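You operate a simulated robot arm through the tools that you are given. There is no shell and no other tool. Be economical: measure what you need, move in short steps, check, and stop when the job is done.

You are at the controls of a simulated two-armed robot. One attempt, no reset.

## Task
Put two of the relays from the relay tray on the tool bench. Put the green foam insert on the top of the steel bench. Take the orange bulb and leave it on top of the silver pulley. Take the hand lamp on the top of table one and put it away on the top of the brown bench. Put the carton marked "brake pads" from the top of table one on the silver cover plate there and the carton labelled "wheel bearing" on the silver steel dish. Take the cap off the oil can and lay it down on the top of table one. Put the small piston on the top of table six away on the shelf under the green bench. Take the dirty foam insert from the top of table five and put it on the green gasket there. Fetch the green pot and stand it on top of the black case. The order is free. Set down upright: green foam insert, orange bulb, hand lamp, carton, dirty foam insert, green pot.

Only the result counts: the job must be done as asked and must still hold three seconds after the hand-in. Knocking over, shifting, dropping, spilling or breaking anything else fails it. A push-on lid holds only when it is set on centred and level and pressed home; a screw cap is set on level and turned clockwise until tight.

## Robot
Two 7-joint arms with two-finger parallel grippers on one trunk, on a base that drives. Base frame: it is fixed to the floor where the robot stands at the start and does not move with it; the origin is under the middle of the robot, x ahead of it, y to its left, z up. Lengths are in m, angles in rad, forces in N, time in s.
The left shoulder is at the start at [0.05, 0.177, 1.079], the right one opposite. With the tool pointing down near the work surface each hand reaches from about 0.22 to 0.7 m from the robot's upright axis, wherever it stands, measured 20 degrees to its own side. Places, roughly: black case [0.5, -2, 0.75]; brown bench [0.8, 0.4, 0.8]; cover plate [4, 1.5, 0.75]; dirty foam insert (7x7x10 cm) [6.3, -0.1, 0.8]; gasket [6.25, 0.25, 0.75]; green foam insert (7x7x10 cm) [1.3, -1.9, 0.9]; green pot (7x7x11 cm) [0.6, -2.1, 0.9]; grey carton, orange carton, purple carton [4, 0.75, 0.75]; hand lamp (7x7x18 cm) [3.8, 0.9, 0.8]; oil can [4, 1.5, 0.75]; orange bulb [3.75, -0.5, 0.75]; relay [0.5, -0.25, 0.75]; shelf under the green bench [1.4, -2.1, 0.2]; silver pulley (7x7x4 cm) [4, -0.3, 0.8]; small piston [6.25, 1, 0.75]; steel dish (13x13x3 cm) [3.9, 1.1, 0.8]; tool bench [-0.2, 3.9, 0.9]; top of the steel bench [-0.1, -2.1, 0.9]. Payload 3.43 kg a hand.
The TCP of each hand is the grasp point between the finger pads, 0.034 m short of the fingertips. In the tool frame z runs along the fingers and y along their closing line. Largest opening 0.128 m; finger width 0.024, thickness 0.012; the body of the gripper, 0.048 by 0.13 m, starts 0.096 m behind the TCP.
Orientation is told as [roll, pitch, yaw] about the base's x, y, z axes, in that order, counted from this pose: with the fingers straight down and closing along the base's y, the tool's x points along the base's -x, its y along +y and its z along -z.

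## Interface
- The arms move only by the tool step_arm. It takes "left_commands", "right_commands" or both (then of equal length, played together; a hand with none holds still); each is a list of rows, each an object (a shift or turn left out is 0, a gripper value left out holds the last) with "fingers": the opening, from 0 (shut) to 1 (fully open); "delta_pos": the shift along the tool's x, y, z in units of 30 mm (1.0 is 30 mm), a list of three; "delta_rot": the turn, a rotation vector about the tool's x, y, z in units of 4 degrees (1.0 is 4 degrees), a list of three. In form: [{"fingers": fingers, "delta_pos": [tx, ty, tz], "delta_rot": [rx, ry, rz]}, ...]. A call has 1 to 12 rows; each row shifts and turns the commanded pose from where the row before left it, along the tool's axes as they then stand. A call with a number of a shift or a turn outside -1 to 1 is refused whole. Each row takes 0.2 s and may step no farther than 0.05 m and 0.15 rad from the row before; otherwise, or with a gripper value out of range, the whole call is refused. Where a pose cannot be reached the arm comes as near as it can. A force on the tool above 40 N (or 10 N above the force at the start of the call, whichever is more), or a blocked arm, ends the call early, and 0.2 s more pass. Each finger travels about 0.108 m/s and halts on what it meets, pressing with about 37 N; the grip force reading is that of the motor and also rises with nothing between the fingers. The clock runs only during rows and for 0.2 s after the last one: add rows that do not move to give the fingers time. It gives the time, the measured TCP pose, the force on the tool (base axes), the opening and the grip force at its end, in the units of the frame above (readings bear some noise), with the torque about the TCP (base axes, N m) and any sound that the robot's microphone picked up, and new pictures: "pictures" is both (left out), scene, wrist or none (wrist: the cameras of the hands that moved).
- Cameras (640 x 400 px; columns grow to the right, rows downward): "scene" is now at [0.1542, -0.0356, 1.2521]; the picture's right is [-0.38, -0.92, 0.00], its down [-0.44, 0.18, -0.88] and it looks along [0.81, -0.34, -0.48] (base axes); focal length 246 px, centre (320, 200). "left" rides on the left gripper at [0.076, 0.011, -0.16] in its tool frame; the picture's right is [-0.15, 0.99, 0.00], its down [-0.88, -0.13, -0.46] and it looks along [-0.45, -0.07, 0.89] (tool axes); focal length 234 px, centre (320, 200). "right" rides on the right gripper at [0.076, -0.011, -0.16] in its tool frame; the picture's right is [0.15, 0.99, 0.00], its down [-0.88, 0.13, -0.46] and it looks along [-0.45, 0.07, 0.89] (tool axes); focal length 234 px, centre (320, 200). There is no depth. A picture from a camera that has moved, and an enlarged one, comes with that camera's place and axes in the base frame and with its lens.
- slide_trunk(by): slides the trunk up (or, below 0, down) by that many m; the arms and the scene camera ride with it, the base frame stays. It gives what a move gives, with no picture.
- base_move(legs): drives the robot by 1 to 6 legs, each [ahead, turn to the left] in m and rad, along the robot's own axes; the way and the turn of a leg run together, so that a leg with both is an arc; at most 1.5 m and 3.142 rad a leg. The arms and the cameras ride along, it lands a little off, and it stops where it bumps. It gives what a move gives, and a new picture of the scene camera.
- head_to(pan, tilt): turns the head with the scene camera to pan (to the left, within 1.396 rad either way) and tilt (down, from -0.506 to 1.204), counted from straight ahead of the robot. It gives what a move gives, and a new picture of the scene camera.
- zoom(camera, box): a new picture of the part [left, top, right, bottom] of that camera's present view, enlarged. The clock stands still meanwhile.
- job_done(): hands the job in; it is judged then, once.

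Go step by step. Nothing tells you exact positions but the pictures and the camera data: compare them with the known pose of the tool, close in by small moves and look again before you grip or let go. The budget is 535 turns and 360 pictures, counting those below and the enlarged ones. Unless the task says otherwise, let go and move clear before handing in.

The tools are called after ">>>" as a command line: name --argument value ..., lists and objects as JSON in quotes. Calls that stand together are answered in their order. step_arm: Moves the arms, as the interface text tells. Its arguments: {"type":"object","properties":{"left_commands":{"type":"array","items":{"type":"object","properties":{"fingers":{"type":"number"},"delta_pos":{"type":"array","items":{"type":"number"}},"delta_rot":{"type":"array","items":{"type":"number"}}}}},"right_commands":{"type":"array","items":{"type":"object","properties":{"fingers":{"type":"number"},"delta_pos":{"type":"array","items":{"type":"number"}},"delta_rot":{"type":"array","items":{"type":"number"}}}}},"pictures":{"type":"string","enum":["both","scene","wrist","none"]}},"required":[]} The other tools are called the same way: slide_trunk (by) slides the trunk up or down; base_move (legs) drives the base; head_to (pan, tilt) turns the head that bears the scene camera; zoom (camera, box) takes an enlarged picture of a part of a camera's view; job_done () hands the job in.

At the start:

```text
time_s: 0.0
left_tcp_pos: [0.4388, 0.036, 1.1007]
left_tcp_rot: [0.0, 0.001, -0.004]
left_wrist_force: [0.2, -0.7, 0.2]
left_ft_torque: [0.0, 0.0, 0.03]
left_width: 0.1279
left_finger_force: 0.1
right_tcp_pos: [0.2809, -0.3396, 1.1003]
right_tcp_rot: [0.0, 0.0, -0.006]
right_wrist_force: [0.0, -0.1, 0.5]
right_ft_torque: [-0.01, 0.03, 0.02]
right_width: 0.128
right_finger_force: 0.1
trunk travel left (down, up): [-0.25, 0.151]
robot x, y, heading: [0.0012, 0.0025, -0.002]
head pan, tilt: [-0.391, 0.496]
```

scene: 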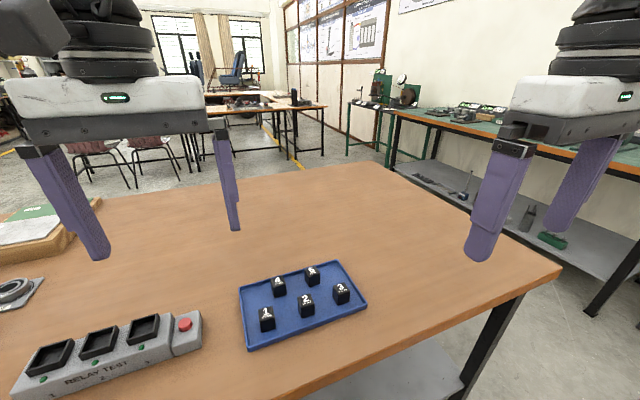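
right: 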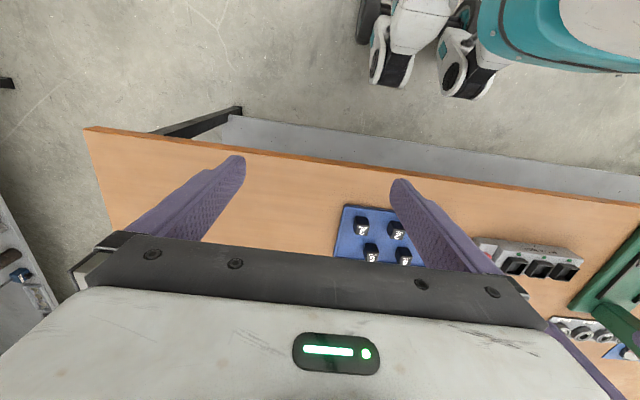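
left: 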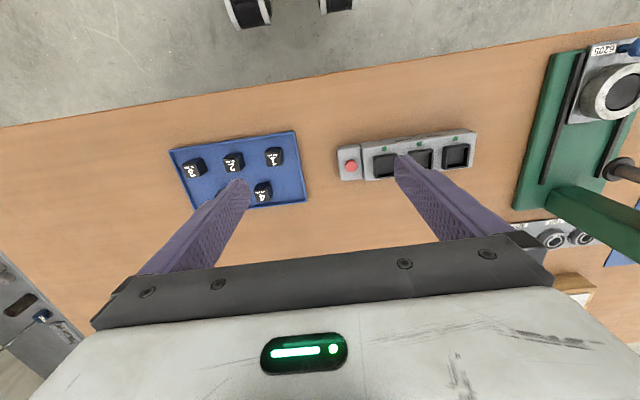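

The relay tray with five numbered relays lies ahead, with a relay tester next to it. I'll look around first to learn where things stand.

>>> head_to --pan 0.5 --tilt 0.6

>>> head_to --pan -1.35 --tilt 0.4

>>> head_to --pan 0.0 --tilt 0.2

>>> head_to --pan 1.3 --tilt 0.3

```text
time_s: 1.2
left_tcp_pos: [0.4395, 0.0366, 1.1009]
left_tcp_rot: [0.0, -0.001, -0.003]
left_wrist_force: [0.6, 0.5, 0.4]
left_ft_torque: [0.0, -0.01, -0.01]
left_width: 0.1281
left_finger_force: 0.0
right_tcp_pos: [0.2814, -0.339, 1.1008]
right_tcp_rot: [0.0, 0.0, -0.006]
right_wrist_force: [0.4, 1.2, -0.7]
right_ft_torque: [-0.03, 0.03, 0.03]
right_width: 0.1281
right_finger_force: 0.1
trunk travel left (down, up): [-0.25, 0.151]
robot x, y, heading: [0.0003, -0.0028, 0.002]
head pan, tilt: [0.499, 0.6]
camera scene: at [0.1476, 0.0414, 1.2426], right [0.48, -0.88, 0.0], down [-0.5, -0.27, -0.83], along [0.72, 0.39, -0.56], focal length 246 px, centre (320, 200)
```

scene: 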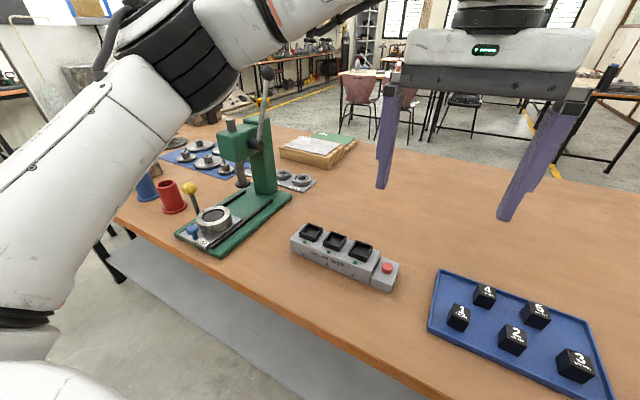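

```text
time_s: 3.0
left_tcp_pos: [0.4397, 0.0368, 1.1001]
left_tcp_rot: [0.0, 0.0, -0.005]
left_wrist_force: [-0.3, -0.1, 0.2]
left_ft_torque: [0.01, -0.01, 0.0]
left_width: 0.1281
left_finger_force: 0.0
right_tcp_pos: [0.2817, -0.3392, 1.1011]
right_tcp_rot: [0.0, -0.001, -0.006]
right_wrist_force: [-0.2, 1.0, 1.1]
right_ft_torque: [-0.01, 0.02, -0.01]
right_width: 0.1279
right_finger_force: 0.2
trunk travel left (down, up): [-0.25, 0.151]
robot x, y, heading: [-0.0025, 0.0028, -0.002]
head pan, tilt: [-1.349, 0.4]
camera scene: at [0.0904, -0.0912, 1.2609], right [-0.98, -0.22, 0.0], down [-0.09, 0.38, -0.92], along [0.2, -0.9, -0.39], focal length 246 px, centre (320, 200)
```

scene: 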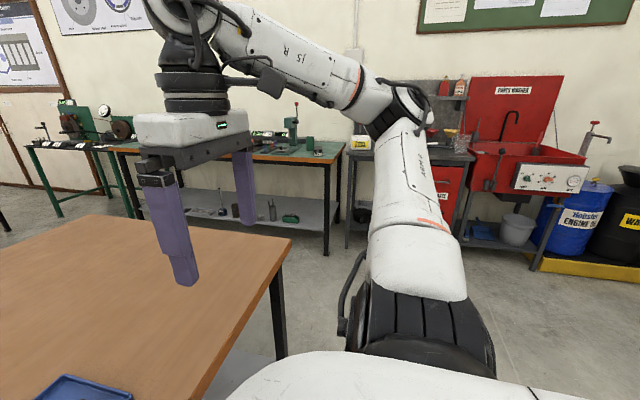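

```text
time_s: 4.5
left_tcp_pos: [0.4399, 0.0358, 1.1008]
left_tcp_rot: [-0.001, 0.001, -0.004]
left_wrist_force: [-0.9, -0.5, 0.5]
left_ft_torque: [-0.04, -0.01, 0.0]
left_width: 0.1278
left_finger_force: 0.1
right_tcp_pos: [0.2806, -0.3402, 1.1013]
right_tcp_rot: [-0.001, 0.0, -0.006]
right_wrist_force: [-0.2, 0.1, 0.0]
right_ft_torque: [0.01, -0.04, 0.04]
right_width: 0.1279
right_finger_force: 0.1
trunk travel left (down, up): [-0.25, 0.151]
robot x, y, heading: [-0.0005, -0.001, 0.004]
head pan, tilt: [0.0, 0.201]
camera scene: at [0.1632, -0.0009, 1.2794], right [0.0, -1.0, 0.0], down [-0.2, 0.0, -0.98], along [0.98, 0.0, -0.2], focal length 246 px, centre (320, 200)
```

scene: 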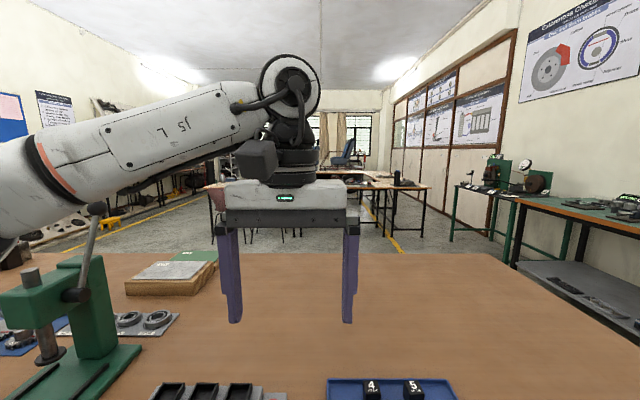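

```text
time_s: 6.0
left_tcp_pos: [0.4388, 0.0353, 1.1013]
left_tcp_rot: [0.0, 0.001, -0.003]
left_wrist_force: [-0.1, 0.6, 0.6]
left_ft_torque: [-0.02, -0.01, 0.01]
left_width: 0.1281
left_finger_force: 0.1
right_tcp_pos: [0.2811, -0.3388, 1.1015]
right_tcp_rot: [0.0, -0.001, -0.006]
right_wrist_force: [0.0, -0.6, 0.7]
right_ft_torque: [0.08, -0.01, -0.01]
right_width: 0.128
right_finger_force: 0.1
trunk travel left (down, up): [-0.25, 0.151]
robot x, y, heading: [0.0005, -0.001, -0.0]
head pan, tilt: [1.3, 0.3]
camera scene: at [0.095, 0.0892, 1.2701], right [0.96, -0.27, 0.0], down [-0.08, -0.28, -0.96], along [0.26, 0.92, -0.3], focal length 246 px, centre (320, 200)
```

scene: 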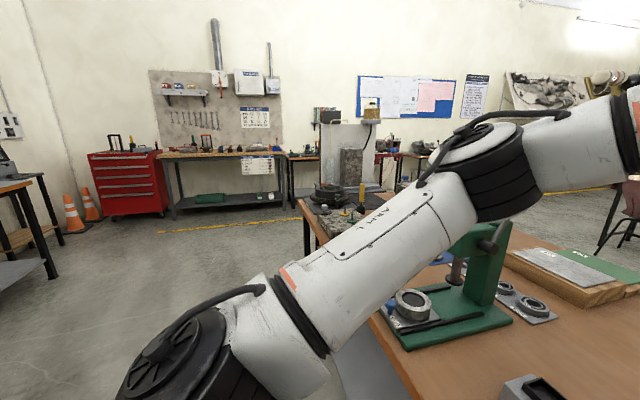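

The tool bench is by the pegboard to my left, the steel/green benches are to the right. I'll first look straight down at the relay tray for accurate positions.

>>> head_to --pan -0.3 --tilt 0.85

>>> zoom --camera "right" --box '[300, 180, 460, 280]'

>>> zoom --camera "left" --box '[150, 110, 390, 260]'

```text
time_s: 7.7
left_tcp_pos: [0.44, 0.0367, 1.1015]
left_tcp_rot: [0.0, 0.001, -0.004]
left_wrist_force: [-0.3, 0.3, 0.3]
left_ft_torque: [0.03, 0.0, 0.0]
left_width: 0.1279
left_finger_force: 0.0
right_tcp_pos: [0.2795, -0.3395, 1.1008]
right_tcp_rot: [0.0, 0.0, -0.005]
right_wrist_force: [-0.4, 0.4, 1.0]
right_ft_torque: [0.01, 0.0, 0.01]
right_width: 0.1279
right_finger_force: 0.1
trunk travel left (down, up): [-0.25, 0.151]
robot x, y, heading: [0.0012, -0.0006, 0.0]
head pan, tilt: [-0.3, 0.85]
camera scene: at [0.1447, -0.0239, 1.2218], right [-0.3, -0.96, 0.0], down [-0.72, 0.22, -0.66], along [0.63, -0.19, -0.75], focal length 246 px, centre (320, 200)
```

scene: 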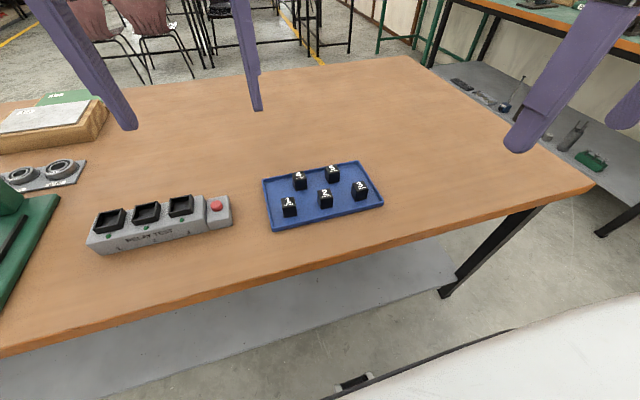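

```text
4.00 times, centred on (380, 230) of right
camera zoom: at [0.2054, -0.3511, 1.261], right [-0.14, 0.99, 0.0], down [0.88, 0.13, 0.46], along [0.45, 0.06, -0.89], focal length 937 px, centre (80, 80)
```

zoom: 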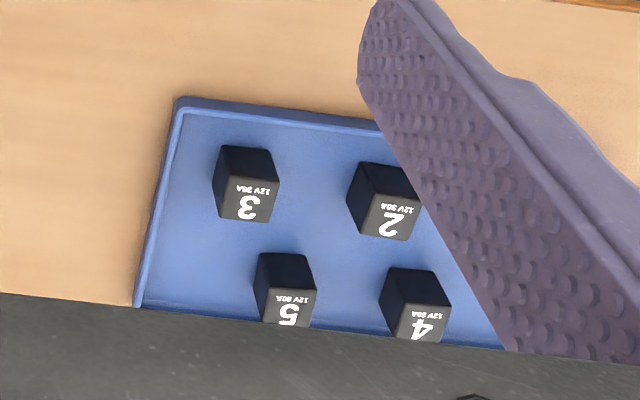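

```text
2.67 times, centred on (270, 185) of left
camera zoom: at [0.3639, 0.0467, 1.2587], right [0.15, 0.99, 0.0], down [0.88, -0.13, 0.46], along [0.45, -0.07, -0.89], focal length 624 px, centre (453, 240)
```

zoom: 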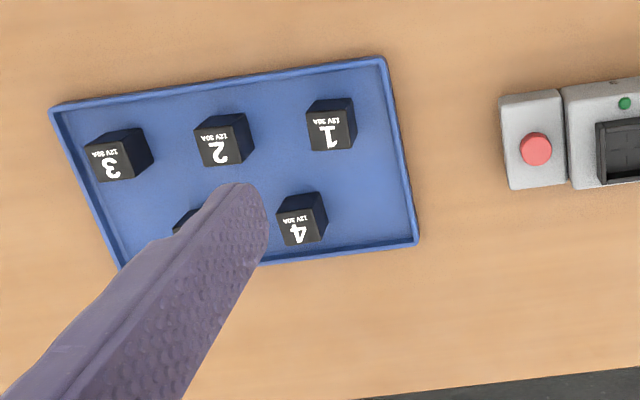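

Triangulating the two wrist views: relay tops are at z≈0.833, relay 5 at about (0.55,-0.18) and relay 4 at (0.552,-0.10). I'll bring the right hand over relay 5.

>>> step_arm --right_commands '[{"fingers": 0.5, "delta_pos": [-0.9, 0.533, 0.5]}, {"delta_pos": [-0.9, 0.533, 0.5]}, {"delta_pos": [-0.9, 0.533, 0.5]}, {"delta_pos": [-0.9, 0.533, 0.5]}, {"delta_pos": [-0.9, 0.533, 0.5]}, {"delta_pos": [-0.9, 0.533, 0.5]}, {"delta_pos": [-0.9, 0.533, 0.5]}, {"delta_pos": [-0.9, 0.533, 0.5]}, {"delta_pos": [-0.9, 0.533, 0.5]}, {"delta_pos": [-0.9, 0.533, 0.5]}]'

```text
time_s: 9.9
left_tcp_pos: [0.4385, 0.0361, 1.0998]
left_tcp_rot: [-0.002, 0.001, -0.003]
left_wrist_force: [0.4, 0.6, -0.5]
left_ft_torque: [-0.04, -0.01, -0.01]
left_width: 0.1279
left_finger_force: 0.1
right_tcp_pos: [0.5284, -0.2014, 0.9503]
right_tcp_rot: [0.001, -0.004, -0.008]
right_wrist_force: [0.4, -0.2, -0.3]
right_ft_torque: [0.02, 0.0, -0.01]
right_width: 0.0639
right_finger_force: 0.2
right hand out of reach, approached as far as the arm can: row 10
trunk travel left (down, up): [-0.25, 0.151]
robot x, y, heading: [-0.0003, 0.0026, 0.004]
head pan, tilt: [-0.3, 0.85]
camera scene: at [0.1444, -0.0239, 1.2218], right [-0.3, -0.96, 0.0], down [-0.72, 0.22, -0.66], along [0.63, -0.2, -0.75], focal length 246 px, centre (320, 200)
camera right: at [0.4531, -0.212, 1.11], right [-0.14, 0.99, 0.0], down [0.88, 0.12, 0.46], along [0.45, 0.06, -0.89], focal length 234 px, centre (320, 200)
```

scene: 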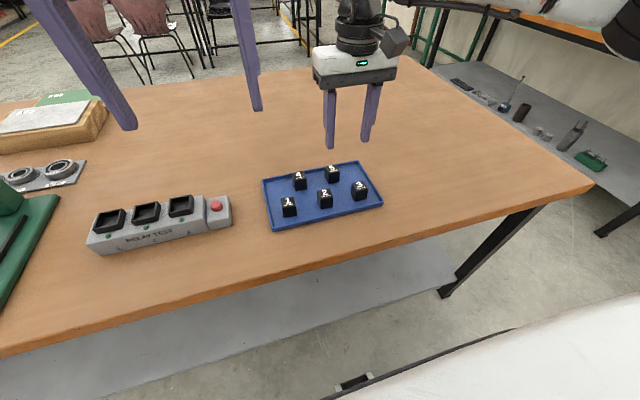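
right: 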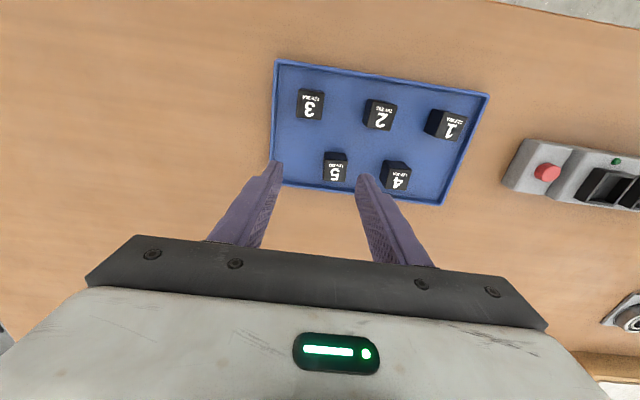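

The arm stopped slightly short of the spot. I'll try lowering the hand, as it may reach farther near the surface.

>>> step_arm --right_commands '[{"delta_pos": [0, 0, 0.9]}, {"delta_pos": [-0.3, 0.3, 0.3]}, {}]' --pictures "wrist"

```text
time_s: 10.7
left_tcp_pos: [0.4379, 0.0358, 1.1005]
left_tcp_rot: [-0.001, -0.001, -0.002]
left_wrist_force: [0.1, -0.2, 0.5]
left_ft_torque: [-0.02, 0.0, 0.01]
left_width: 0.1279
left_finger_force: 0.1
right_tcp_pos: [0.5285, -0.2011, 0.9201]
right_tcp_rot: [0.001, -0.001, -0.006]
right_wrist_force: [-0.6, -0.2, -1.0]
right_ft_torque: [0.0, 0.03, -0.01]
right_width: 0.0641
right_finger_force: 0.1
right hand out of reach, approached as far as the arm can: row 2
trunk travel left (down, up): [-0.25, 0.151]
robot x, y, heading: [0.0002, 0.0036, 0.002]
head pan, tilt: [-0.3, 0.85]
camera right: at [0.4522, -0.2123, 1.0796], right [-0.14, 0.99, 0.0], down [0.88, 0.12, 0.46], along [0.45, 0.07, -0.89], focal length 234 px, centre (320, 200)
```

right: 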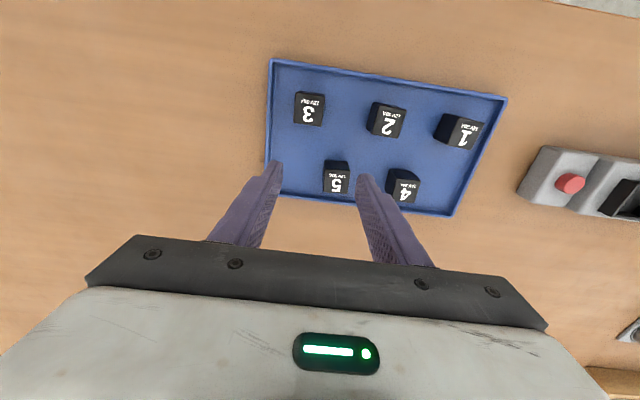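

>>> step_arm --right_commands '[{"delta_pos": [-0.7, 0, 0]}, {}]' --pictures "none"

>>> step_arm --right_commands '[{"delta_pos": [0, 0.7, 0]}, {}]' --pictures "none"

```text
time_s: 11.3
left_tcp_pos: [0.4396, 0.0359, 1.1007]
left_tcp_rot: [0.0, -0.001, -0.002]
left_wrist_force: [-0.1, -0.4, 1.3]
left_ft_torque: [0.02, -0.02, -0.01]
left_width: 0.1283
left_finger_force: 0.1
right_tcp_pos: [0.5368, -0.2107, 0.9212]
right_tcp_rot: [0.002, -0.004, -0.006]
right_wrist_force: [0.0, -1.0, -0.7]
right_ft_torque: [0.03, 0.02, 0.02]
right_width: 0.0639
right_finger_force: 0.1
right hand out of reach, approached as far as the arm can: row 1
trunk travel left (down, up): [-0.25, 0.151]
robot x, y, heading: [0.0039, -0.0006, -0.003]
head pan, tilt: [-0.3, 0.85]
```

```text
time_s: 11.9
left_tcp_pos: [0.4391, 0.0358, 1.1006]
left_tcp_rot: [0.0, -0.001, -0.002]
left_wrist_force: [-0.3, -0.3, -0.5]
left_ft_torque: [0.0, 0.0, 0.0]
left_width: 0.1282
left_finger_force: 0.0
right_tcp_pos: [0.5264, -0.1985, 0.9222]
right_tcp_rot: [0.002, -0.003, -0.004]
right_wrist_force: [-0.2, -0.7, -1.0]
right_ft_torque: [-0.01, 0.02, 0.01]
right_width: 0.0638
right_finger_force: 0.1
right hand out of reach, approached as far as the arm can: row 1
trunk travel left (down, up): [-0.25, 0.151]
robot x, y, heading: [0.002, -0.0031, 0.003]
head pan, tilt: [-0.3, 0.85]
```

The right arm's limit depends on direction; turning the base slightly left should bring relay 5 into reach.

>>> step_arm --right_commands '[{"delta_pos": [0.7, -0.7, -1]}, {"delta_pos": [0.7, -0.7, -1]}]' --pictures "none"

>>> base_move --legs '[[0, 0.3]]'

```text
time_s: 12.5
left_tcp_pos: [0.4388, 0.0364, 1.1007]
left_tcp_rot: [-0.001, 0.001, -0.004]
left_wrist_force: [-0.3, 0.2, 0.6]
left_ft_torque: [-0.01, -0.02, 0.04]
left_width: 0.1283
left_finger_force: 0.0
right_tcp_pos: [0.4853, -0.2394, 0.983]
right_tcp_rot: [0.001, 0.0, -0.004]
right_wrist_force: [-1.0, 0.1, 0.1]
right_ft_torque: [0.03, -0.01, 0.0]
right_width: 0.0639
right_finger_force: 0.1
trunk travel left (down, up): [-0.25, 0.151]
robot x, y, heading: [-0.0005, 0.0035, 0.002]
head pan, tilt: [-0.3, 0.85]
```

```text
time_s: 13.8
left_tcp_pos: [0.41, 0.1649, 1.0998]
left_tcp_rot: [-0.002, 0.001, 0.3]
left_wrist_force: [0.7, 0.4, 0.0]
left_ft_torque: [-0.02, 0.02, -0.01]
left_width: 0.128
left_finger_force: 0.1
right_tcp_pos: [0.5348, -0.0845, 0.9823]
right_tcp_rot: [0.001, 0.0, 0.295]
right_wrist_force: [-0.1, 0.2, 0.0]
right_ft_torque: [-0.02, -0.01, 0.03]
right_width: 0.0639
right_finger_force: 0.0
trunk travel left (down, up): [-0.25, 0.151]
robot x, y, heading: [0.0007, -0.0027, 0.301]
head pan, tilt: [-0.3, 0.85]
camera scene: at [0.145, 0.0206, 1.2217], right [0.0, -1.0, 0.0], down [-0.75, 0.0, -0.66], along [0.66, 0.0, -0.75], focal length 246 px, centre (320, 200)
```

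scene: 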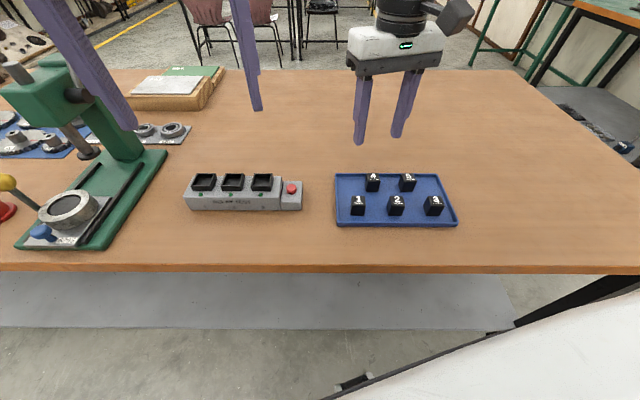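

>>> step_arm --right_commands '[{"delta_rot": [0, 0, 0.85]}, {"delta_rot": [0, 0, 0.85]}, {"delta_rot": [0, 0, 0.85]}, {"delta_rot": [0, 0, 0.85]}, {"delta_rot": [0, 0, 0.85]}, {"delta_pos": [-0.135, -0.78, 0.42]}, {"delta_pos": [-0.135, -0.78, 0.42]}, {"delta_pos": [-0.135, -0.78, 0.42]}, {"delta_pos": [-0.135, -0.78, 0.42]}, {}]' --pictures "wrist"

```text
time_s: 16.0
left_tcp_pos: [0.4081, 0.1652, 1.0994]
left_tcp_rot: [0.0, -0.001, 0.301]
left_wrist_force: [0.5, -1.3, 0.0]
left_ft_torque: [0.01, 0.03, 0.01]
left_width: 0.1278
left_finger_force: 0.0
right_tcp_pos: [0.5508, -0.1771, 0.9318]
right_tcp_rot: [0.001, 0.0, 0.001]
right_wrist_force: [-0.1, 0.4, -0.1]
right_ft_torque: [-0.01, 0.0, 0.04]
right_width: 0.0642
right_finger_force: 0.1
trunk travel left (down, up): [-0.25, 0.151]
robot x, y, heading: [-0.0031, 0.0022, 0.301]
head pan, tilt: [-0.3, 0.85]
camera right: at [0.4747, -0.1897, 1.0918], right [-0.15, 0.99, 0.0], down [0.88, 0.13, 0.46], along [0.45, 0.07, -0.89], focal length 234 px, centre (320, 200)
```

right: 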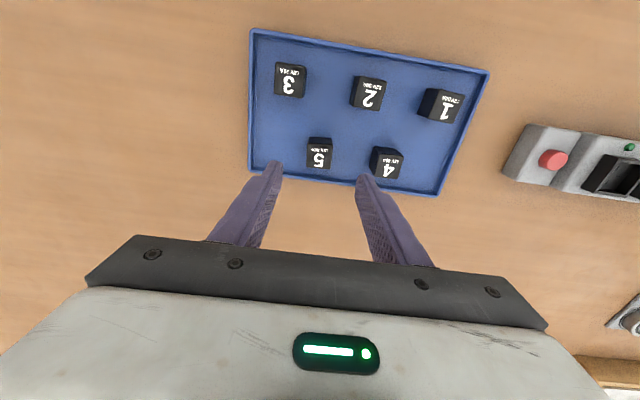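

>>> step_arm --right_commands '[{"delta_pos": [-0.1, 0, 0.9]}, {"delta_pos": [0, 0, 0.9]}, {"delta_pos": [0, 0, 0.9]}, {"delta_pos": [0, 0, 0.15]}, {}]' --pictures "wrist"

```text
time_s: 17.2
left_tcp_pos: [0.4087, 0.1642, 1.1004]
left_tcp_rot: [-0.001, 0.002, 0.3]
left_wrist_force: [0.5, 0.5, -0.6]
left_ft_torque: [0.03, 0.02, -0.01]
left_width: 0.128
left_finger_force: 0.0
right_tcp_pos: [0.5539, -0.1776, 0.8467]
right_tcp_rot: [-0.001, -0.001, -0.001]
right_wrist_force: [-0.3, -0.4, -0.2]
right_ft_torque: [-0.03, 0.0, -0.01]
right_width: 0.064
right_finger_force: 0.1
trunk travel left (down, up): [-0.25, 0.151]
robot x, y, heading: [-0.004, 0.0014, 0.302]
head pan, tilt: [-0.3, 0.85]
camera right: at [0.4781, -0.1899, 1.006], right [-0.15, 0.99, 0.0], down [0.88, 0.13, 0.46], along [0.45, 0.07, -0.89], focal length 234 px, centre (320, 200)
```

right: 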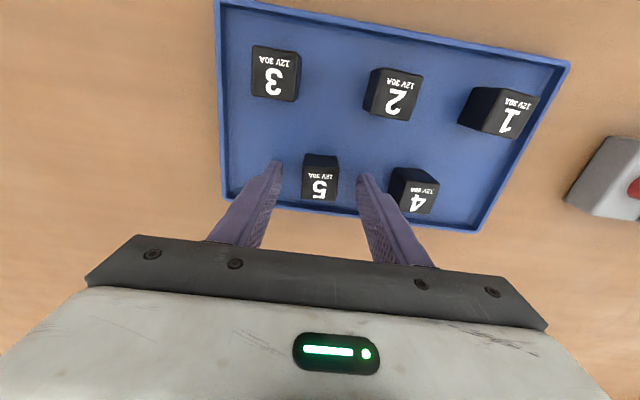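

Relay 5 sits between the fingers; I'll close and lift.

>>> step_arm --right_commands '[{"fingers": 0.15}, {}, {}]' --pictures "none"

>>> step_arm --right_commands '[{"delta_pos": [0, 0, -0.9]}, {"delta_pos": [0, 0, -0.9]}, {"delta_pos": [0, 0, -0.9]}, {}]' --pictures "wrist"

```text
time_s: 18.0
left_tcp_pos: [0.4093, 0.1656, 1.1002]
left_tcp_rot: [0.0, -0.001, 0.3]
left_wrist_force: [-0.3, -0.2, -0.7]
left_ft_torque: [-0.02, 0.0, -0.04]
left_width: 0.1276
left_finger_force: 0.1
right_tcp_pos: [0.5532, -0.1768, 0.8462]
right_tcp_rot: [0.001, 0.0, 0.0]
right_wrist_force: [-1.2, -0.3, 0.7]
right_ft_torque: [-0.06, 0.01, -0.02]
right_width: 0.0279
right_finger_force: 36.4
trunk travel left (down, up): [-0.25, 0.151]
robot x, y, heading: [0.0033, 0.0004, 0.302]
head pan, tilt: [-0.3, 0.85]
```

```text
time_s: 19.0
left_tcp_pos: [0.4086, 0.1639, 1.0991]
left_tcp_rot: [-0.003, 0.0, 0.298]
left_wrist_force: [0.3, -0.1, 1.6]
left_ft_torque: [0.01, -0.01, -0.02]
left_width: 0.1278
left_finger_force: 0.2
right_tcp_pos: [0.5526, -0.1795, 0.9274]
right_tcp_rot: [0.001, 0.0, -0.001]
right_wrist_force: [0.5, -0.4, -0.5]
right_ft_torque: [-0.04, 0.0, -0.01]
right_width: 0.0278
right_finger_force: 37.0
trunk travel left (down, up): [-0.25, 0.151]
robot x, y, heading: [0.0029, 0.0014, 0.297]
head pan, tilt: [-0.3, 0.85]
camera right: at [0.4777, -0.1904, 1.088], right [-0.15, 0.99, 0.0], down [0.88, 0.13, 0.46], along [0.45, 0.07, -0.89], focal length 234 px, centre (320, 200)
```

right: 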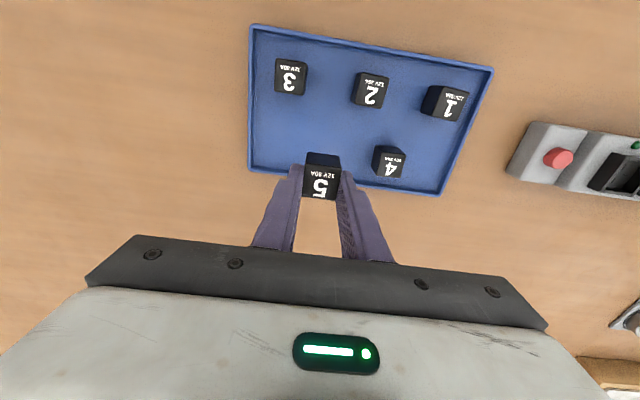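

Relay 5 is held. Now I retract the right hand and turn right so that the left hand can take relay 4.

>>> step_arm --right_commands '[{"delta_pos": [0.88, -0.3, -0.71]}, {"delta_pos": [0.88, -0.3, -0.71]}, {"delta_pos": [0.88, -0.3, -0.71]}, {"delta_pos": [0.88, -0.3, -0.71]}, {"delta_pos": [0.88, -0.3, -0.71]}, {"delta_pos": [0.88, -0.3, -0.71]}, {"delta_pos": [0.88, -0.3, -0.71]}, {}]' --pictures "none"

>>> base_move --legs '[[0, -0.95]]'

```text
time_s: 20.8
left_tcp_pos: [0.4084, 0.1652, 1.1]
left_tcp_rot: [0.0, -0.001, 0.3]
left_wrist_force: [-0.2, -0.2, 0.3]
left_ft_torque: [0.0, 0.02, -0.01]
left_width: 0.128
left_finger_force: 0.1
right_tcp_pos: [0.3685, -0.2417, 1.0768]
right_tcp_rot: [-0.001, 0.001, -0.001]
right_wrist_force: [-0.7, -0.2, 1.2]
right_ft_torque: [0.01, -0.01, 0.01]
right_width: 0.0278
right_finger_force: 37.0
trunk travel left (down, up): [-0.25, 0.151]
robot x, y, heading: [-0.001, 0.0039, 0.302]
head pan, tilt: [-0.3, 0.85]
```

```text
time_s: 23.7
left_tcp_pos: [0.3727, -0.2365, 1.1016]
left_tcp_rot: [-0.001, 0.0, -0.651]
left_wrist_force: [0.2, -0.1, -0.1]
left_ft_torque: [0.0, -0.01, -0.04]
left_width: 0.1279
left_finger_force: 0.1
right_tcp_pos: [0.018, -0.4406, 1.0759]
right_tcp_rot: [0.001, 0.0, -0.951]
right_wrist_force: [0.6, -1.0, -0.6]
right_ft_torque: [-0.01, -0.03, 0.04]
right_width: 0.0278
right_finger_force: 37.0
trunk travel left (down, up): [-0.25, 0.151]
robot x, y, heading: [-0.0024, -0.0005, -0.655]
head pan, tilt: [-0.3, 0.85]
camera scene: at [0.1012, -0.1067, 1.2217], right [-0.81, -0.58, 0.0], down [-0.44, 0.61, -0.66], along [0.39, -0.54, -0.75], focal length 246 px, centre (320, 200)
```

scene: 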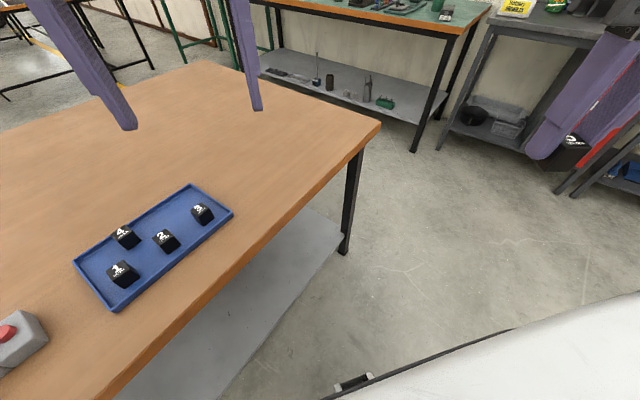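

>>> step_arm --left_commands '[{"fingers": 0.5, "delta_rot": [0, 0, -0.933]}, {"delta_rot": [0, 0, -0.933]}, {"delta_rot": [0, 0, -0.933]}, {"delta_rot": [0, 0, -0.933]}, {"delta_rot": [0, 0, -0.933]}, {"delta_rot": [0, 0, -0.933]}, {"delta_rot": [0, 0, -0.933]}, {"delta_rot": [0, 0, -0.933]}, {"delta_rot": [0, 0, -0.933]}, {"delta_rot": [0, 0, -0.933]}]' --pictures "none"

>>> step_arm --left_commands '[{"delta_pos": [-1, 0.76, 0.89]}, {"delta_pos": [-1, 0.76, 0.89]}, {"delta_pos": [-1, 0.76, 0.89]}, {"delta_pos": [-1, 0.76, 0.89]}, {"delta_pos": [-1, 0.76, 0.89]}, {"delta_pos": [-1, 0.76, 0.89]}, {}]' --pictures "wrist"

```text
time_s: 25.9
left_tcp_pos: [0.3724, -0.2354, 1.1015]
left_tcp_rot: [0.001, -0.001, 0.002]
left_wrist_force: [0.3, -0.7, -0.3]
left_ft_torque: [-0.03, -0.02, 0.01]
left_width: 0.0639
left_finger_force: 0.1
right_tcp_pos: [0.0177, -0.4404, 1.0767]
right_tcp_rot: [-0.001, -0.001, -0.95]
right_wrist_force: [-0.2, -0.1, -1.2]
right_ft_torque: [0.03, 0.02, -0.03]
right_width: 0.0278
right_finger_force: 36.8
trunk travel left (down, up): [-0.25, 0.151]
robot x, y, heading: [0.0014, -0.0009, -0.647]
head pan, tilt: [-0.3, 0.85]
```

```text
time_s: 27.5
left_tcp_pos: [0.5529, -0.1001, 0.9386]
left_tcp_rot: [0.0, 0.001, -0.002]
left_wrist_force: [0.9, 0.3, -0.8]
left_ft_torque: [-0.01, -0.01, 0.01]
left_width: 0.0642
left_finger_force: 0.1
right_tcp_pos: [0.018, -0.4401, 1.0766]
right_tcp_rot: [0.0, 0.001, -0.952]
right_wrist_force: [0.2, -0.2, -0.1]
right_ft_torque: [-0.01, -0.02, 0.01]
right_width: 0.0278
right_finger_force: 37.1
trunk travel left (down, up): [-0.25, 0.151]
robot x, y, heading: [0.0007, 0.0035, -0.648]
head pan, tilt: [-0.3, 0.85]
camera left: at [0.4764, -0.0893, 1.0973], right [0.15, 0.99, 0.0], down [0.88, -0.13, 0.46], along [0.45, -0.07, -0.89], focal length 234 px, centre (320, 200)
```

left: 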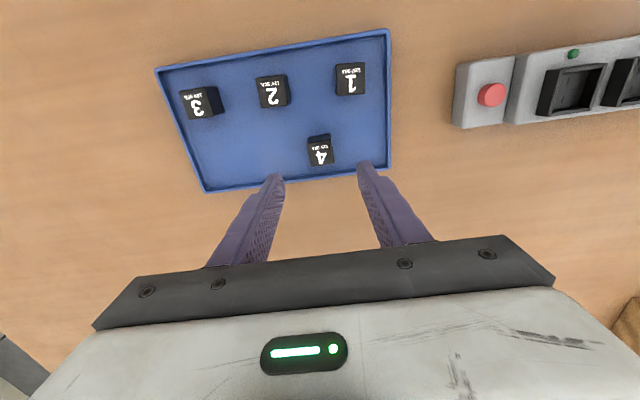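

>>> step_arm --left_commands '[{"delta_pos": [0, 0, 0.8]}, {"delta_pos": [0, -0.05, 0.8]}, {"delta_pos": [0, 0, 0.8]}, {"delta_pos": [0, 0, 0.68]}, {}, {"fingers": 0.15}, {}, {}]' --pictures "wrist"

```text
time_s: 29.3
left_tcp_pos: [0.5521, -0.101, 0.8475]
left_tcp_rot: [0.0, 0.001, 0.002]
left_wrist_force: [0.0, -0.8, 0.3]
left_ft_torque: [-0.01, -0.02, -0.03]
left_width: 0.0282
left_finger_force: 37.3
right_tcp_pos: [0.0192, -0.4402, 1.0773]
right_tcp_rot: [0.0, 0.001, -0.953]
right_wrist_force: [-0.7, 0.5, -0.6]
right_ft_torque: [0.02, 0.05, 0.0]
right_width: 0.028
right_finger_force: 37.0
trunk travel left (down, up): [-0.25, 0.151]
robot x, y, heading: [-0.0006, 0.0001, -0.655]
head pan, tilt: [-0.3, 0.85]
camera left: at [0.4768, -0.091, 1.006], right [0.15, 0.99, 0.0], down [0.88, -0.13, 0.46], along [0.45, -0.07, -0.89], focal length 234 px, centre (320, 200)
```

left: 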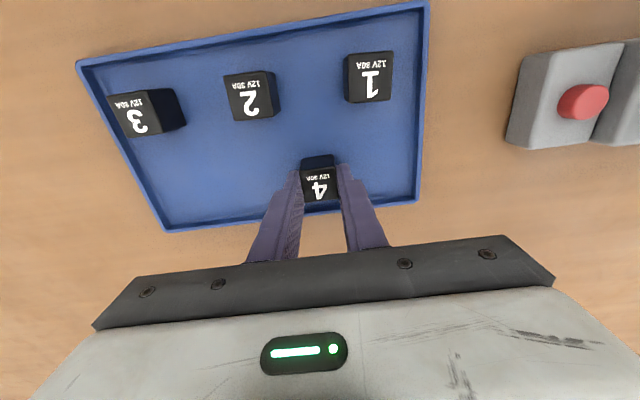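

>>> step_arm --left_commands '[{"delta_pos": [0, 0, -0.9]}, {"delta_pos": [0, 0, -0.9]}, {"delta_pos": [0, 0, -0.9]}, {"delta_pos": [0.73, 0.88, -0.83]}, {"delta_pos": [0.73, 0.88, -0.83]}, {"delta_pos": [0.73, 0.88, -0.83]}, {"delta_pos": [0.73, 0.88, -0.83]}, {"delta_pos": [0.73, 0.88, -0.83]}, {"delta_pos": [0.73, 0.88, -0.83]}, {}]' --pictures "none"

>>> step_arm --left_commands '[{"delta_rot": [0, 0, 0.93]}, {"delta_rot": [0, 0, 0.93]}, {"delta_rot": [0, 0, 0.93]}, {"delta_rot": [0, 0, 0.93]}, {"delta_rot": [0, 0, 0.93]}, {"delta_rot": [0, 0, 0.93]}, {"delta_rot": [0, 0, 0.93]}, {"delta_rot": [0, 0, 0.93]}, {"delta_rot": [0, 0, 0.93]}, {"delta_rot": [0, 0, 0.93]}]' --right_commands '[{"delta_rot": [0, 0, -0.43]}, {"delta_rot": [0, 0, -0.43]}, {"delta_rot": [0, 0, -0.43]}, {"delta_rot": [0, 0, -0.43]}, {"delta_rot": [0, 0, -0.43]}, {"delta_rot": [0, 0, -0.43]}, {"delta_rot": [0, 0, -0.43]}, {"delta_rot": [0, 0, -0.43]}, {"delta_rot": [0, 0, -0.43]}, {"delta_rot": [0, 0, -0.43]}]' --pictures "wrist"

>>> head_to --pan 1.39 --tilt 0.5

```text
time_s: 31.5
left_tcp_pos: [0.4202, 0.0561, 1.0759]
left_tcp_rot: [0.0, 0.003, 0.0]
left_wrist_force: [0.0, 0.8, -1.6]
left_ft_torque: [0.02, 0.0, 0.0]
left_width: 0.0279
left_finger_force: 36.7
right_tcp_pos: [0.0184, -0.4401, 1.0768]
right_tcp_rot: [-0.001, -0.001, -0.95]
right_wrist_force: [0.0, 1.1, -0.8]
right_ft_torque: [-0.02, 0.0, -0.01]
right_width: 0.0276
right_finger_force: 37.9
trunk travel left (down, up): [-0.25, 0.151]
robot x, y, heading: [0.0023, 0.0001, -0.648]
head pan, tilt: [-0.3, 0.85]
```

```text
time_s: 33.7
left_tcp_pos: [0.42, 0.0571, 1.0778]
left_tcp_rot: [-0.001, 0.0, -0.65]
left_wrist_force: [0.2, 0.7, -1.3]
left_ft_torque: [0.01, -0.01, 0.01]
left_width: 0.0277
left_finger_force: 37.9
right_tcp_pos: [0.0189, -0.4391, 1.0768]
right_tcp_rot: [-0.001, 0.0, -0.649]
right_wrist_force: [0.3, 0.6, -0.1]
right_ft_torque: [0.01, 0.02, 0.0]
right_width: 0.0277
right_finger_force: 37.1
trunk travel left (down, up): [-0.25, 0.151]
robot x, y, heading: [-0.0004, 0.0009, -0.65]
head pan, tilt: [-0.3, 0.85]
camera right: at [-0.0482, -0.404, 1.2366], right [0.48, 0.88, 0.0], down [0.78, -0.43, 0.46], along [0.4, -0.22, -0.89], focal length 234 px, centre (320, 200)
camera left: at [0.3671, 0.1115, 1.2362], right [0.72, 0.7, 0.0], down [0.62, -0.64, 0.46], along [0.32, -0.33, -0.89], focal length 234 px, centre (320, 200)
```

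right: 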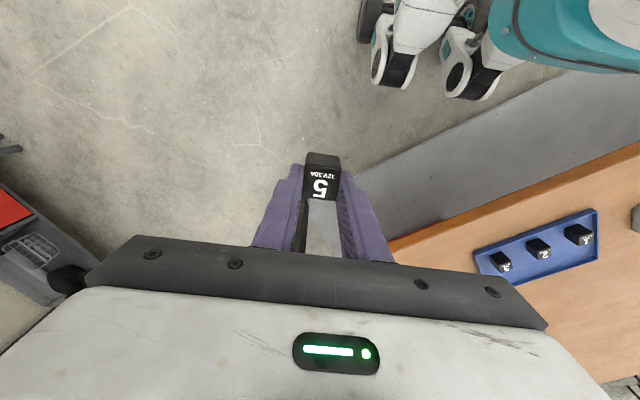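
left: 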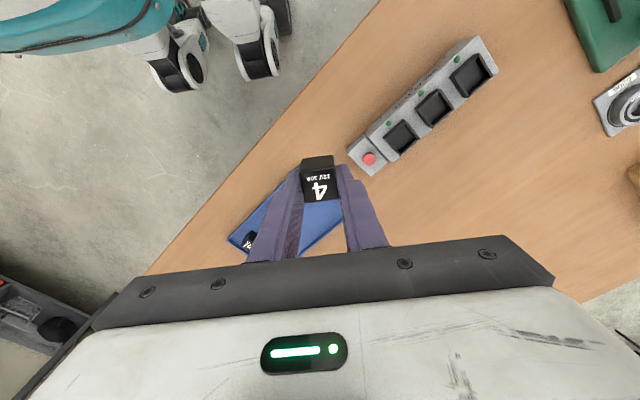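

```text
time_s: 35.4
left_tcp_pos: [0.4198, 0.0569, 1.0779]
left_tcp_rot: [0.001, 0.0, -0.649]
left_wrist_force: [0.3, -0.4, 0.1]
left_ft_torque: [0.01, 0.01, -0.02]
left_width: 0.0277
left_finger_force: 36.7
right_tcp_pos: [0.0176, -0.44, 1.0773]
right_tcp_rot: [0.0, 0.0, -0.651]
right_wrist_force: [-0.5, -0.2, 0.1]
right_ft_torque: [0.03, 0.0, -0.04]
right_width: 0.0281
right_finger_force: 36.9
trunk travel left (down, up): [-0.25, 0.151]
robot x, y, heading: [-0.0013, -0.0, -0.646]
head pan, tilt: [1.389, 0.499]
camera scene: at [0.123, 0.0183, 1.2517], right [0.67, -0.74, 0.0], down [-0.35, -0.32, -0.88], along [0.65, 0.59, -0.48], focal length 246 px, centre (320, 200)
```

scene: 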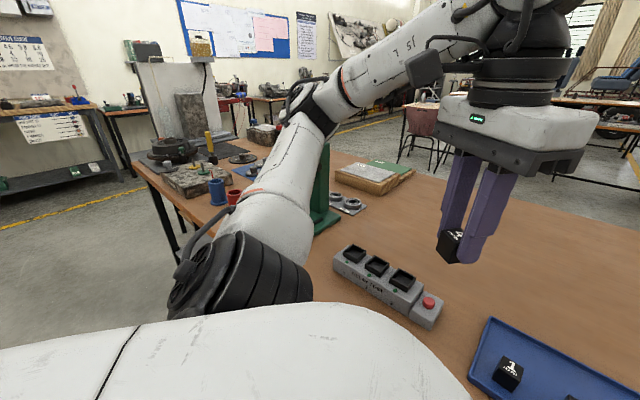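

Both relays are held. I'll turn towards the tool bench, drive part of the way, and look.

>>> base_move --legs '[[0, 2.27], [1.4, 0]]'

>>> head_to --pan 0 --tilt 0.35

```text
time_s: 47.9
left_tcp_pos: [-0.4331, 1.6752, 1.0773]
left_tcp_rot: [0.001, 0.0, 1.651]
left_wrist_force: [0.3, -0.3, -1.0]
left_ft_torque: [0.0, -0.01, -0.04]
left_width: 0.0279
left_finger_force: 36.6
right_tcp_pos: [0.2044, 1.7072, 1.0767]
right_tcp_rot: [0.001, 0.002, 1.649]
right_wrist_force: [-0.2, 0.2, -1.1]
right_ft_torque: [-0.01, 0.02, 0.0]
right_width: 0.0279
right_finger_force: 37.0
trunk travel left (down, up): [-0.25, 0.151]
robot x, y, heading: [-0.1122, 1.3995, 1.646]
head pan, tilt: [1.389, 0.499]
camera scene: at [-0.2073, 1.4786, 1.2517], right [0.1, 0.99, 0.0], down [0.48, -0.05, -0.88], along [-0.87, 0.09, -0.48], focal length 246 px, centre (320, 200)
```

scene: 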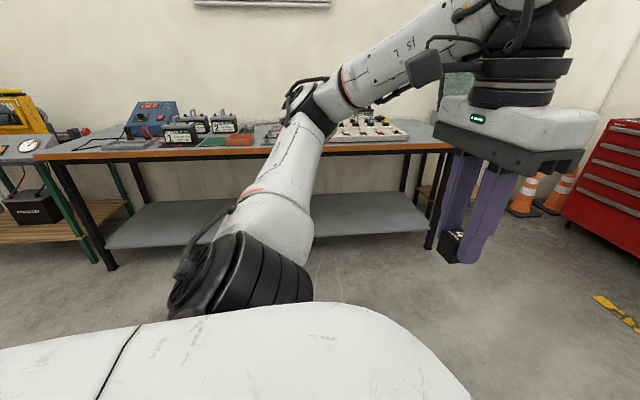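

```text
time_s: 49.4
left_tcp_pos: [-0.4337, 1.6757, 1.078]
left_tcp_rot: [0.001, -0.001, 1.652]
left_wrist_force: [-0.7, 0.6, -0.3]
left_ft_torque: [-0.02, -0.01, 0.02]
left_width: 0.0279
left_finger_force: 36.9
right_tcp_pos: [0.2043, 1.7071, 1.0769]
right_tcp_rot: [-0.001, 0.0, 1.65]
right_wrist_force: [0.6, 0.1, -0.5]
right_ft_torque: [-0.01, -0.01, -0.02]
right_width: 0.0281
right_finger_force: 37.6
trunk travel left (down, up): [-0.25, 0.151]
robot x, y, heading: [-0.1122, 1.4014, 1.645]
head pan, tilt: [0.0, 0.351]
camera scene: at [-0.1244, 1.5622, 1.2654], right [1.0, 0.08, 0.0], down [0.03, -0.34, -0.94], along [-0.08, 0.94, -0.34], focal length 246 px, centre (320, 200)
```

scene: 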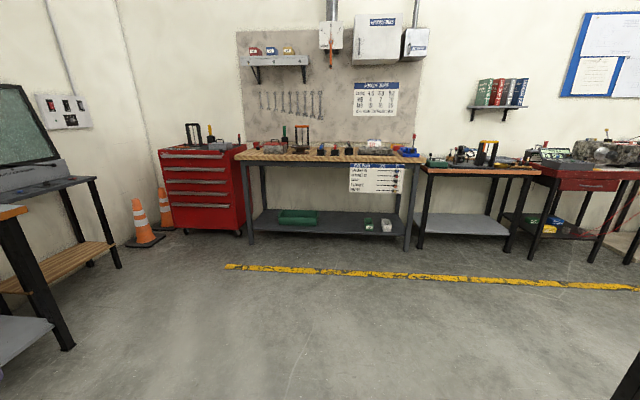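

>>> base_move --legs '[[1.4, -0.05], [0.25, 0]]'

>>> head_to --pan 0 --tilt 0.65

```text
time_s: 57.8
left_tcp_pos: [-0.5045, 3.3468, 1.0779]
left_tcp_rot: [0.0, 0.0, 1.602]
left_wrist_force: [-0.3, 0.3, -0.8]
left_ft_torque: [-0.04, -0.04, -0.03]
left_width: 0.0279
left_finger_force: 37.5
right_tcp_pos: [0.1358, 3.3461, 1.0768]
right_tcp_rot: [0.001, -0.001, 1.598]
right_wrist_force: [-0.9, 0.9, -0.1]
right_ft_torque: [-0.03, 0.01, 0.01]
right_width: 0.0282
right_finger_force: 37.3
trunk travel left (down, up): [-0.25, 0.151]
robot x, y, heading: [-0.1934, 3.0546, 1.604]
head pan, tilt: [0.0, 0.351]
camera scene: at [-0.2005, 3.2181, 1.2653], right [1.0, 0.03, 0.0], down [0.01, -0.34, -0.94], along [-0.03, 0.94, -0.34], focal length 246 px, centre (320, 200)
```

scene: 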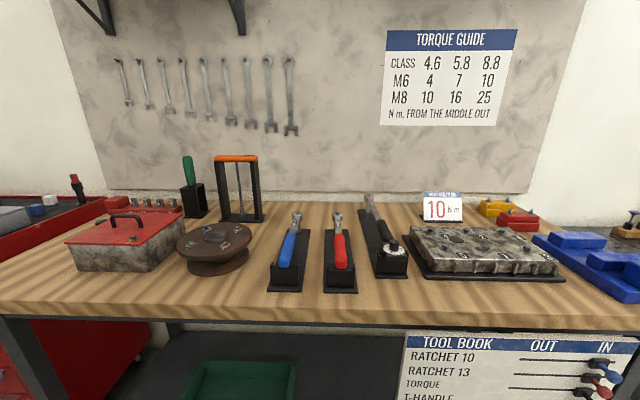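

```text
time_s: 58.6
left_tcp_pos: [-0.5039, 3.3472, 1.0778]
left_tcp_rot: [-0.001, 0.0, 1.599]
left_wrist_force: [0.2, 0.4, -0.6]
left_ft_torque: [-0.01, 0.03, 0.0]
left_width: 0.0281
left_finger_force: 36.7
right_tcp_pos: [0.1354, 3.3447, 1.0762]
right_tcp_rot: [0.0, -0.001, 1.599]
right_wrist_force: [0.6, 0.3, -0.2]
right_ft_torque: [0.0, 0.02, -0.02]
right_width: 0.0278
right_finger_force: 36.9
trunk travel left (down, up): [-0.25, 0.151]
robot x, y, heading: [-0.1946, 3.054, 1.604]
head pan, tilt: [0.0, 0.649]
camera scene: at [-0.2003, 3.2113, 1.2384], right [1.0, 0.03, 0.0], down [0.02, -0.6, -0.8], along [-0.02, 0.8, -0.6], focal length 246 px, centre (320, 200)
```

scene: 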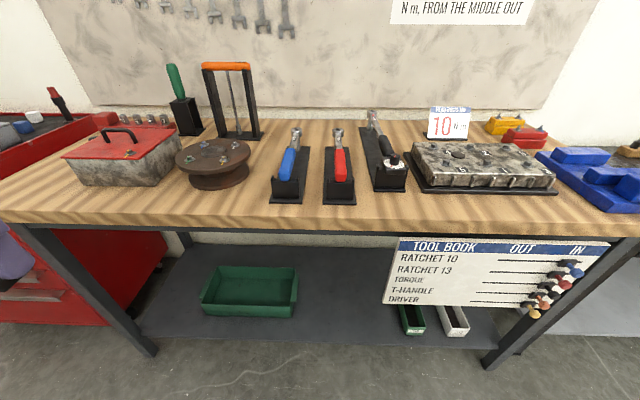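

The tool bench top is at about z≈0.88, with clear spots near the front edge. I'll close in a bit and look.

>>> base_move --legs '[[0.14, 0]]'

```text
time_s: 60.0
left_tcp_pos: [-0.508, 3.4876, 1.0773]
left_tcp_rot: [0.0, 0.001, 1.599]
left_wrist_force: [0.5, 0.0, 0.3]
left_ft_torque: [-0.04, 0.0, -0.01]
left_width: 0.0276
left_finger_force: 36.9
right_tcp_pos: [0.1314, 3.4855, 1.0773]
right_tcp_rot: [0.001, 0.001, 1.598]
right_wrist_force: [0.3, 0.8, 0.0]
right_ft_torque: [0.01, 0.0, 0.02]
right_width: 0.0278
right_finger_force: 37.0
trunk travel left (down, up): [-0.25, 0.151]
robot x, y, heading: [-0.2007, 3.1955, 1.599]
head pan, tilt: [0.0, 0.649]
camera scene: at [-0.2043, 3.3518, 1.2382], right [1.0, 0.03, 0.0], down [0.02, -0.6, -0.8], along [-0.02, 0.8, -0.61], focal length 246 px, centre (320, 200)
```

scene: 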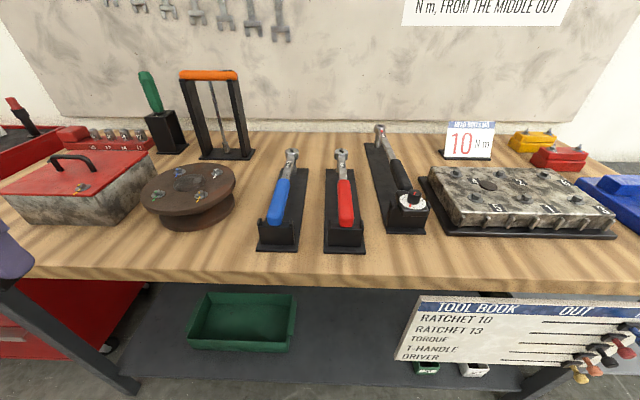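

>>> step_arm --left_commands '[{"delta_pos": [-0.757, -0.586, 0]}, {"delta_pos": [-0.757, -0.586, 0]}, {"delta_pos": [-0.757, -0.586, 0]}, {"delta_pos": [-0.757, -0.586, 0]}, {"delta_pos": [-0.757, -0.586, 0]}, {"delta_pos": [-0.757, -0.586, 0]}, {"delta_pos": [-0.757, -0.586, 0]}, {"delta_pos": [0, 0, 0.9]}, {"delta_pos": [0, 0, 0.9]}, {}]' --right_commands '[{"delta_pos": [-0.79, 0.957, 0]}, {"delta_pos": [-0.79, 0.957, 0]}, {"delta_pos": [-0.79, 0.957, 0]}, {"delta_pos": [-0.79, 0.957, 0]}, {"delta_pos": [-0.79, 0.957, 0]}, {"delta_pos": [-0.79, 0.957, 0]}, {"delta_pos": [-0.79, 0.957, 0]}, {"delta_pos": [0, 0, 0.9]}, {"delta_pos": [0, 0, 0.9]}, {}]'

```text
time_s: 62.1
left_tcp_pos: [-0.389, 3.6486, 1.0248]
left_tcp_rot: [0.0, -0.002, 1.598]
left_wrist_force: [0.4, 0.0, -0.4]
left_ft_torque: [-0.03, 0.01, -0.01]
left_width: 0.0276
left_finger_force: 37.0
right_tcp_pos: [-0.0544, 3.6307, 1.0232]
right_tcp_rot: [0.0, 0.001, 1.597]
right_wrist_force: [0.0, -0.4, -0.6]
right_ft_torque: [-0.03, -0.02, 0.03]
right_width: 0.0278
right_finger_force: 36.8
right hand out of reach, approached as far as the arm can: row 7
trunk travel left (down, up): [-0.25, 0.151]
robot x, y, heading: [-0.2006, 3.1933, 1.602]
head pan, tilt: [0.0, 0.649]
camera scene: at [-0.2043, 3.3512, 1.2384], right [1.0, 0.03, 0.0], down [0.02, -0.6, -0.8], along [-0.02, 0.8, -0.6], focal length 246 px, centre (320, 200)
camera right: at [-0.0412, 3.5544, 1.1825], right [-0.98, -0.17, 0.0], down [-0.15, 0.88, 0.46], along [-0.08, 0.45, -0.89], focal length 234 px, centre (320, 200)
camera left: at [-0.3981, 3.5722, 1.1823], right [-0.99, 0.12, 0.0], down [0.1, 0.88, 0.46], along [0.05, 0.45, -0.89], focal length 234 px, centre (320, 200)
```

scene: 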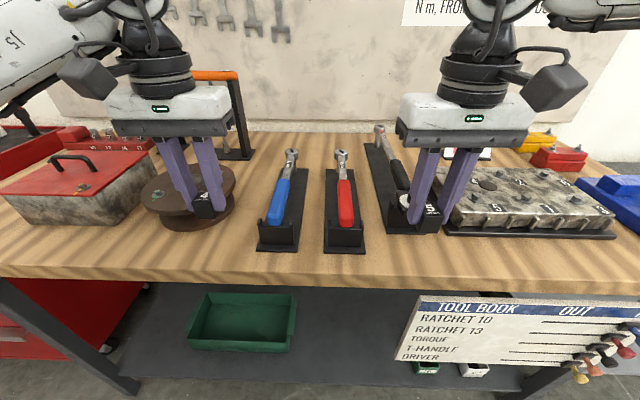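
right: 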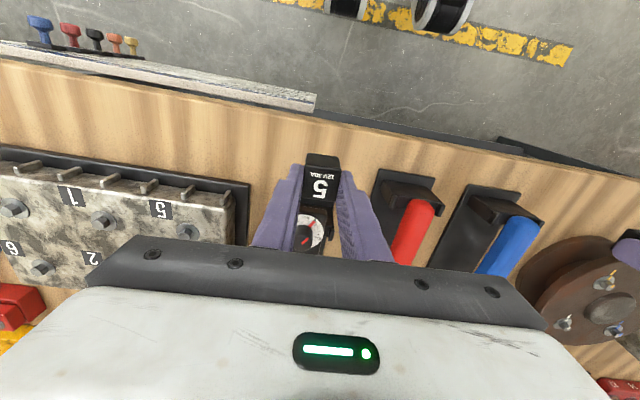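
left: 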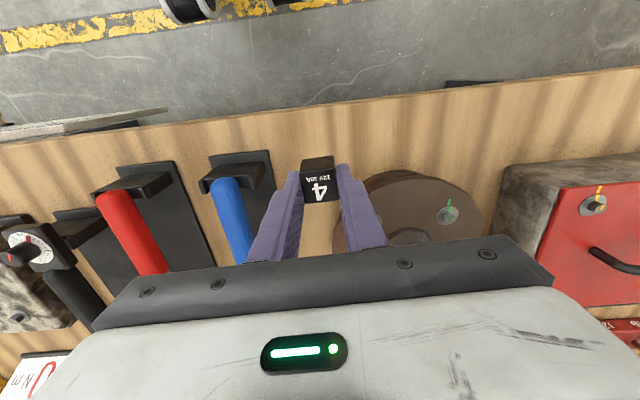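

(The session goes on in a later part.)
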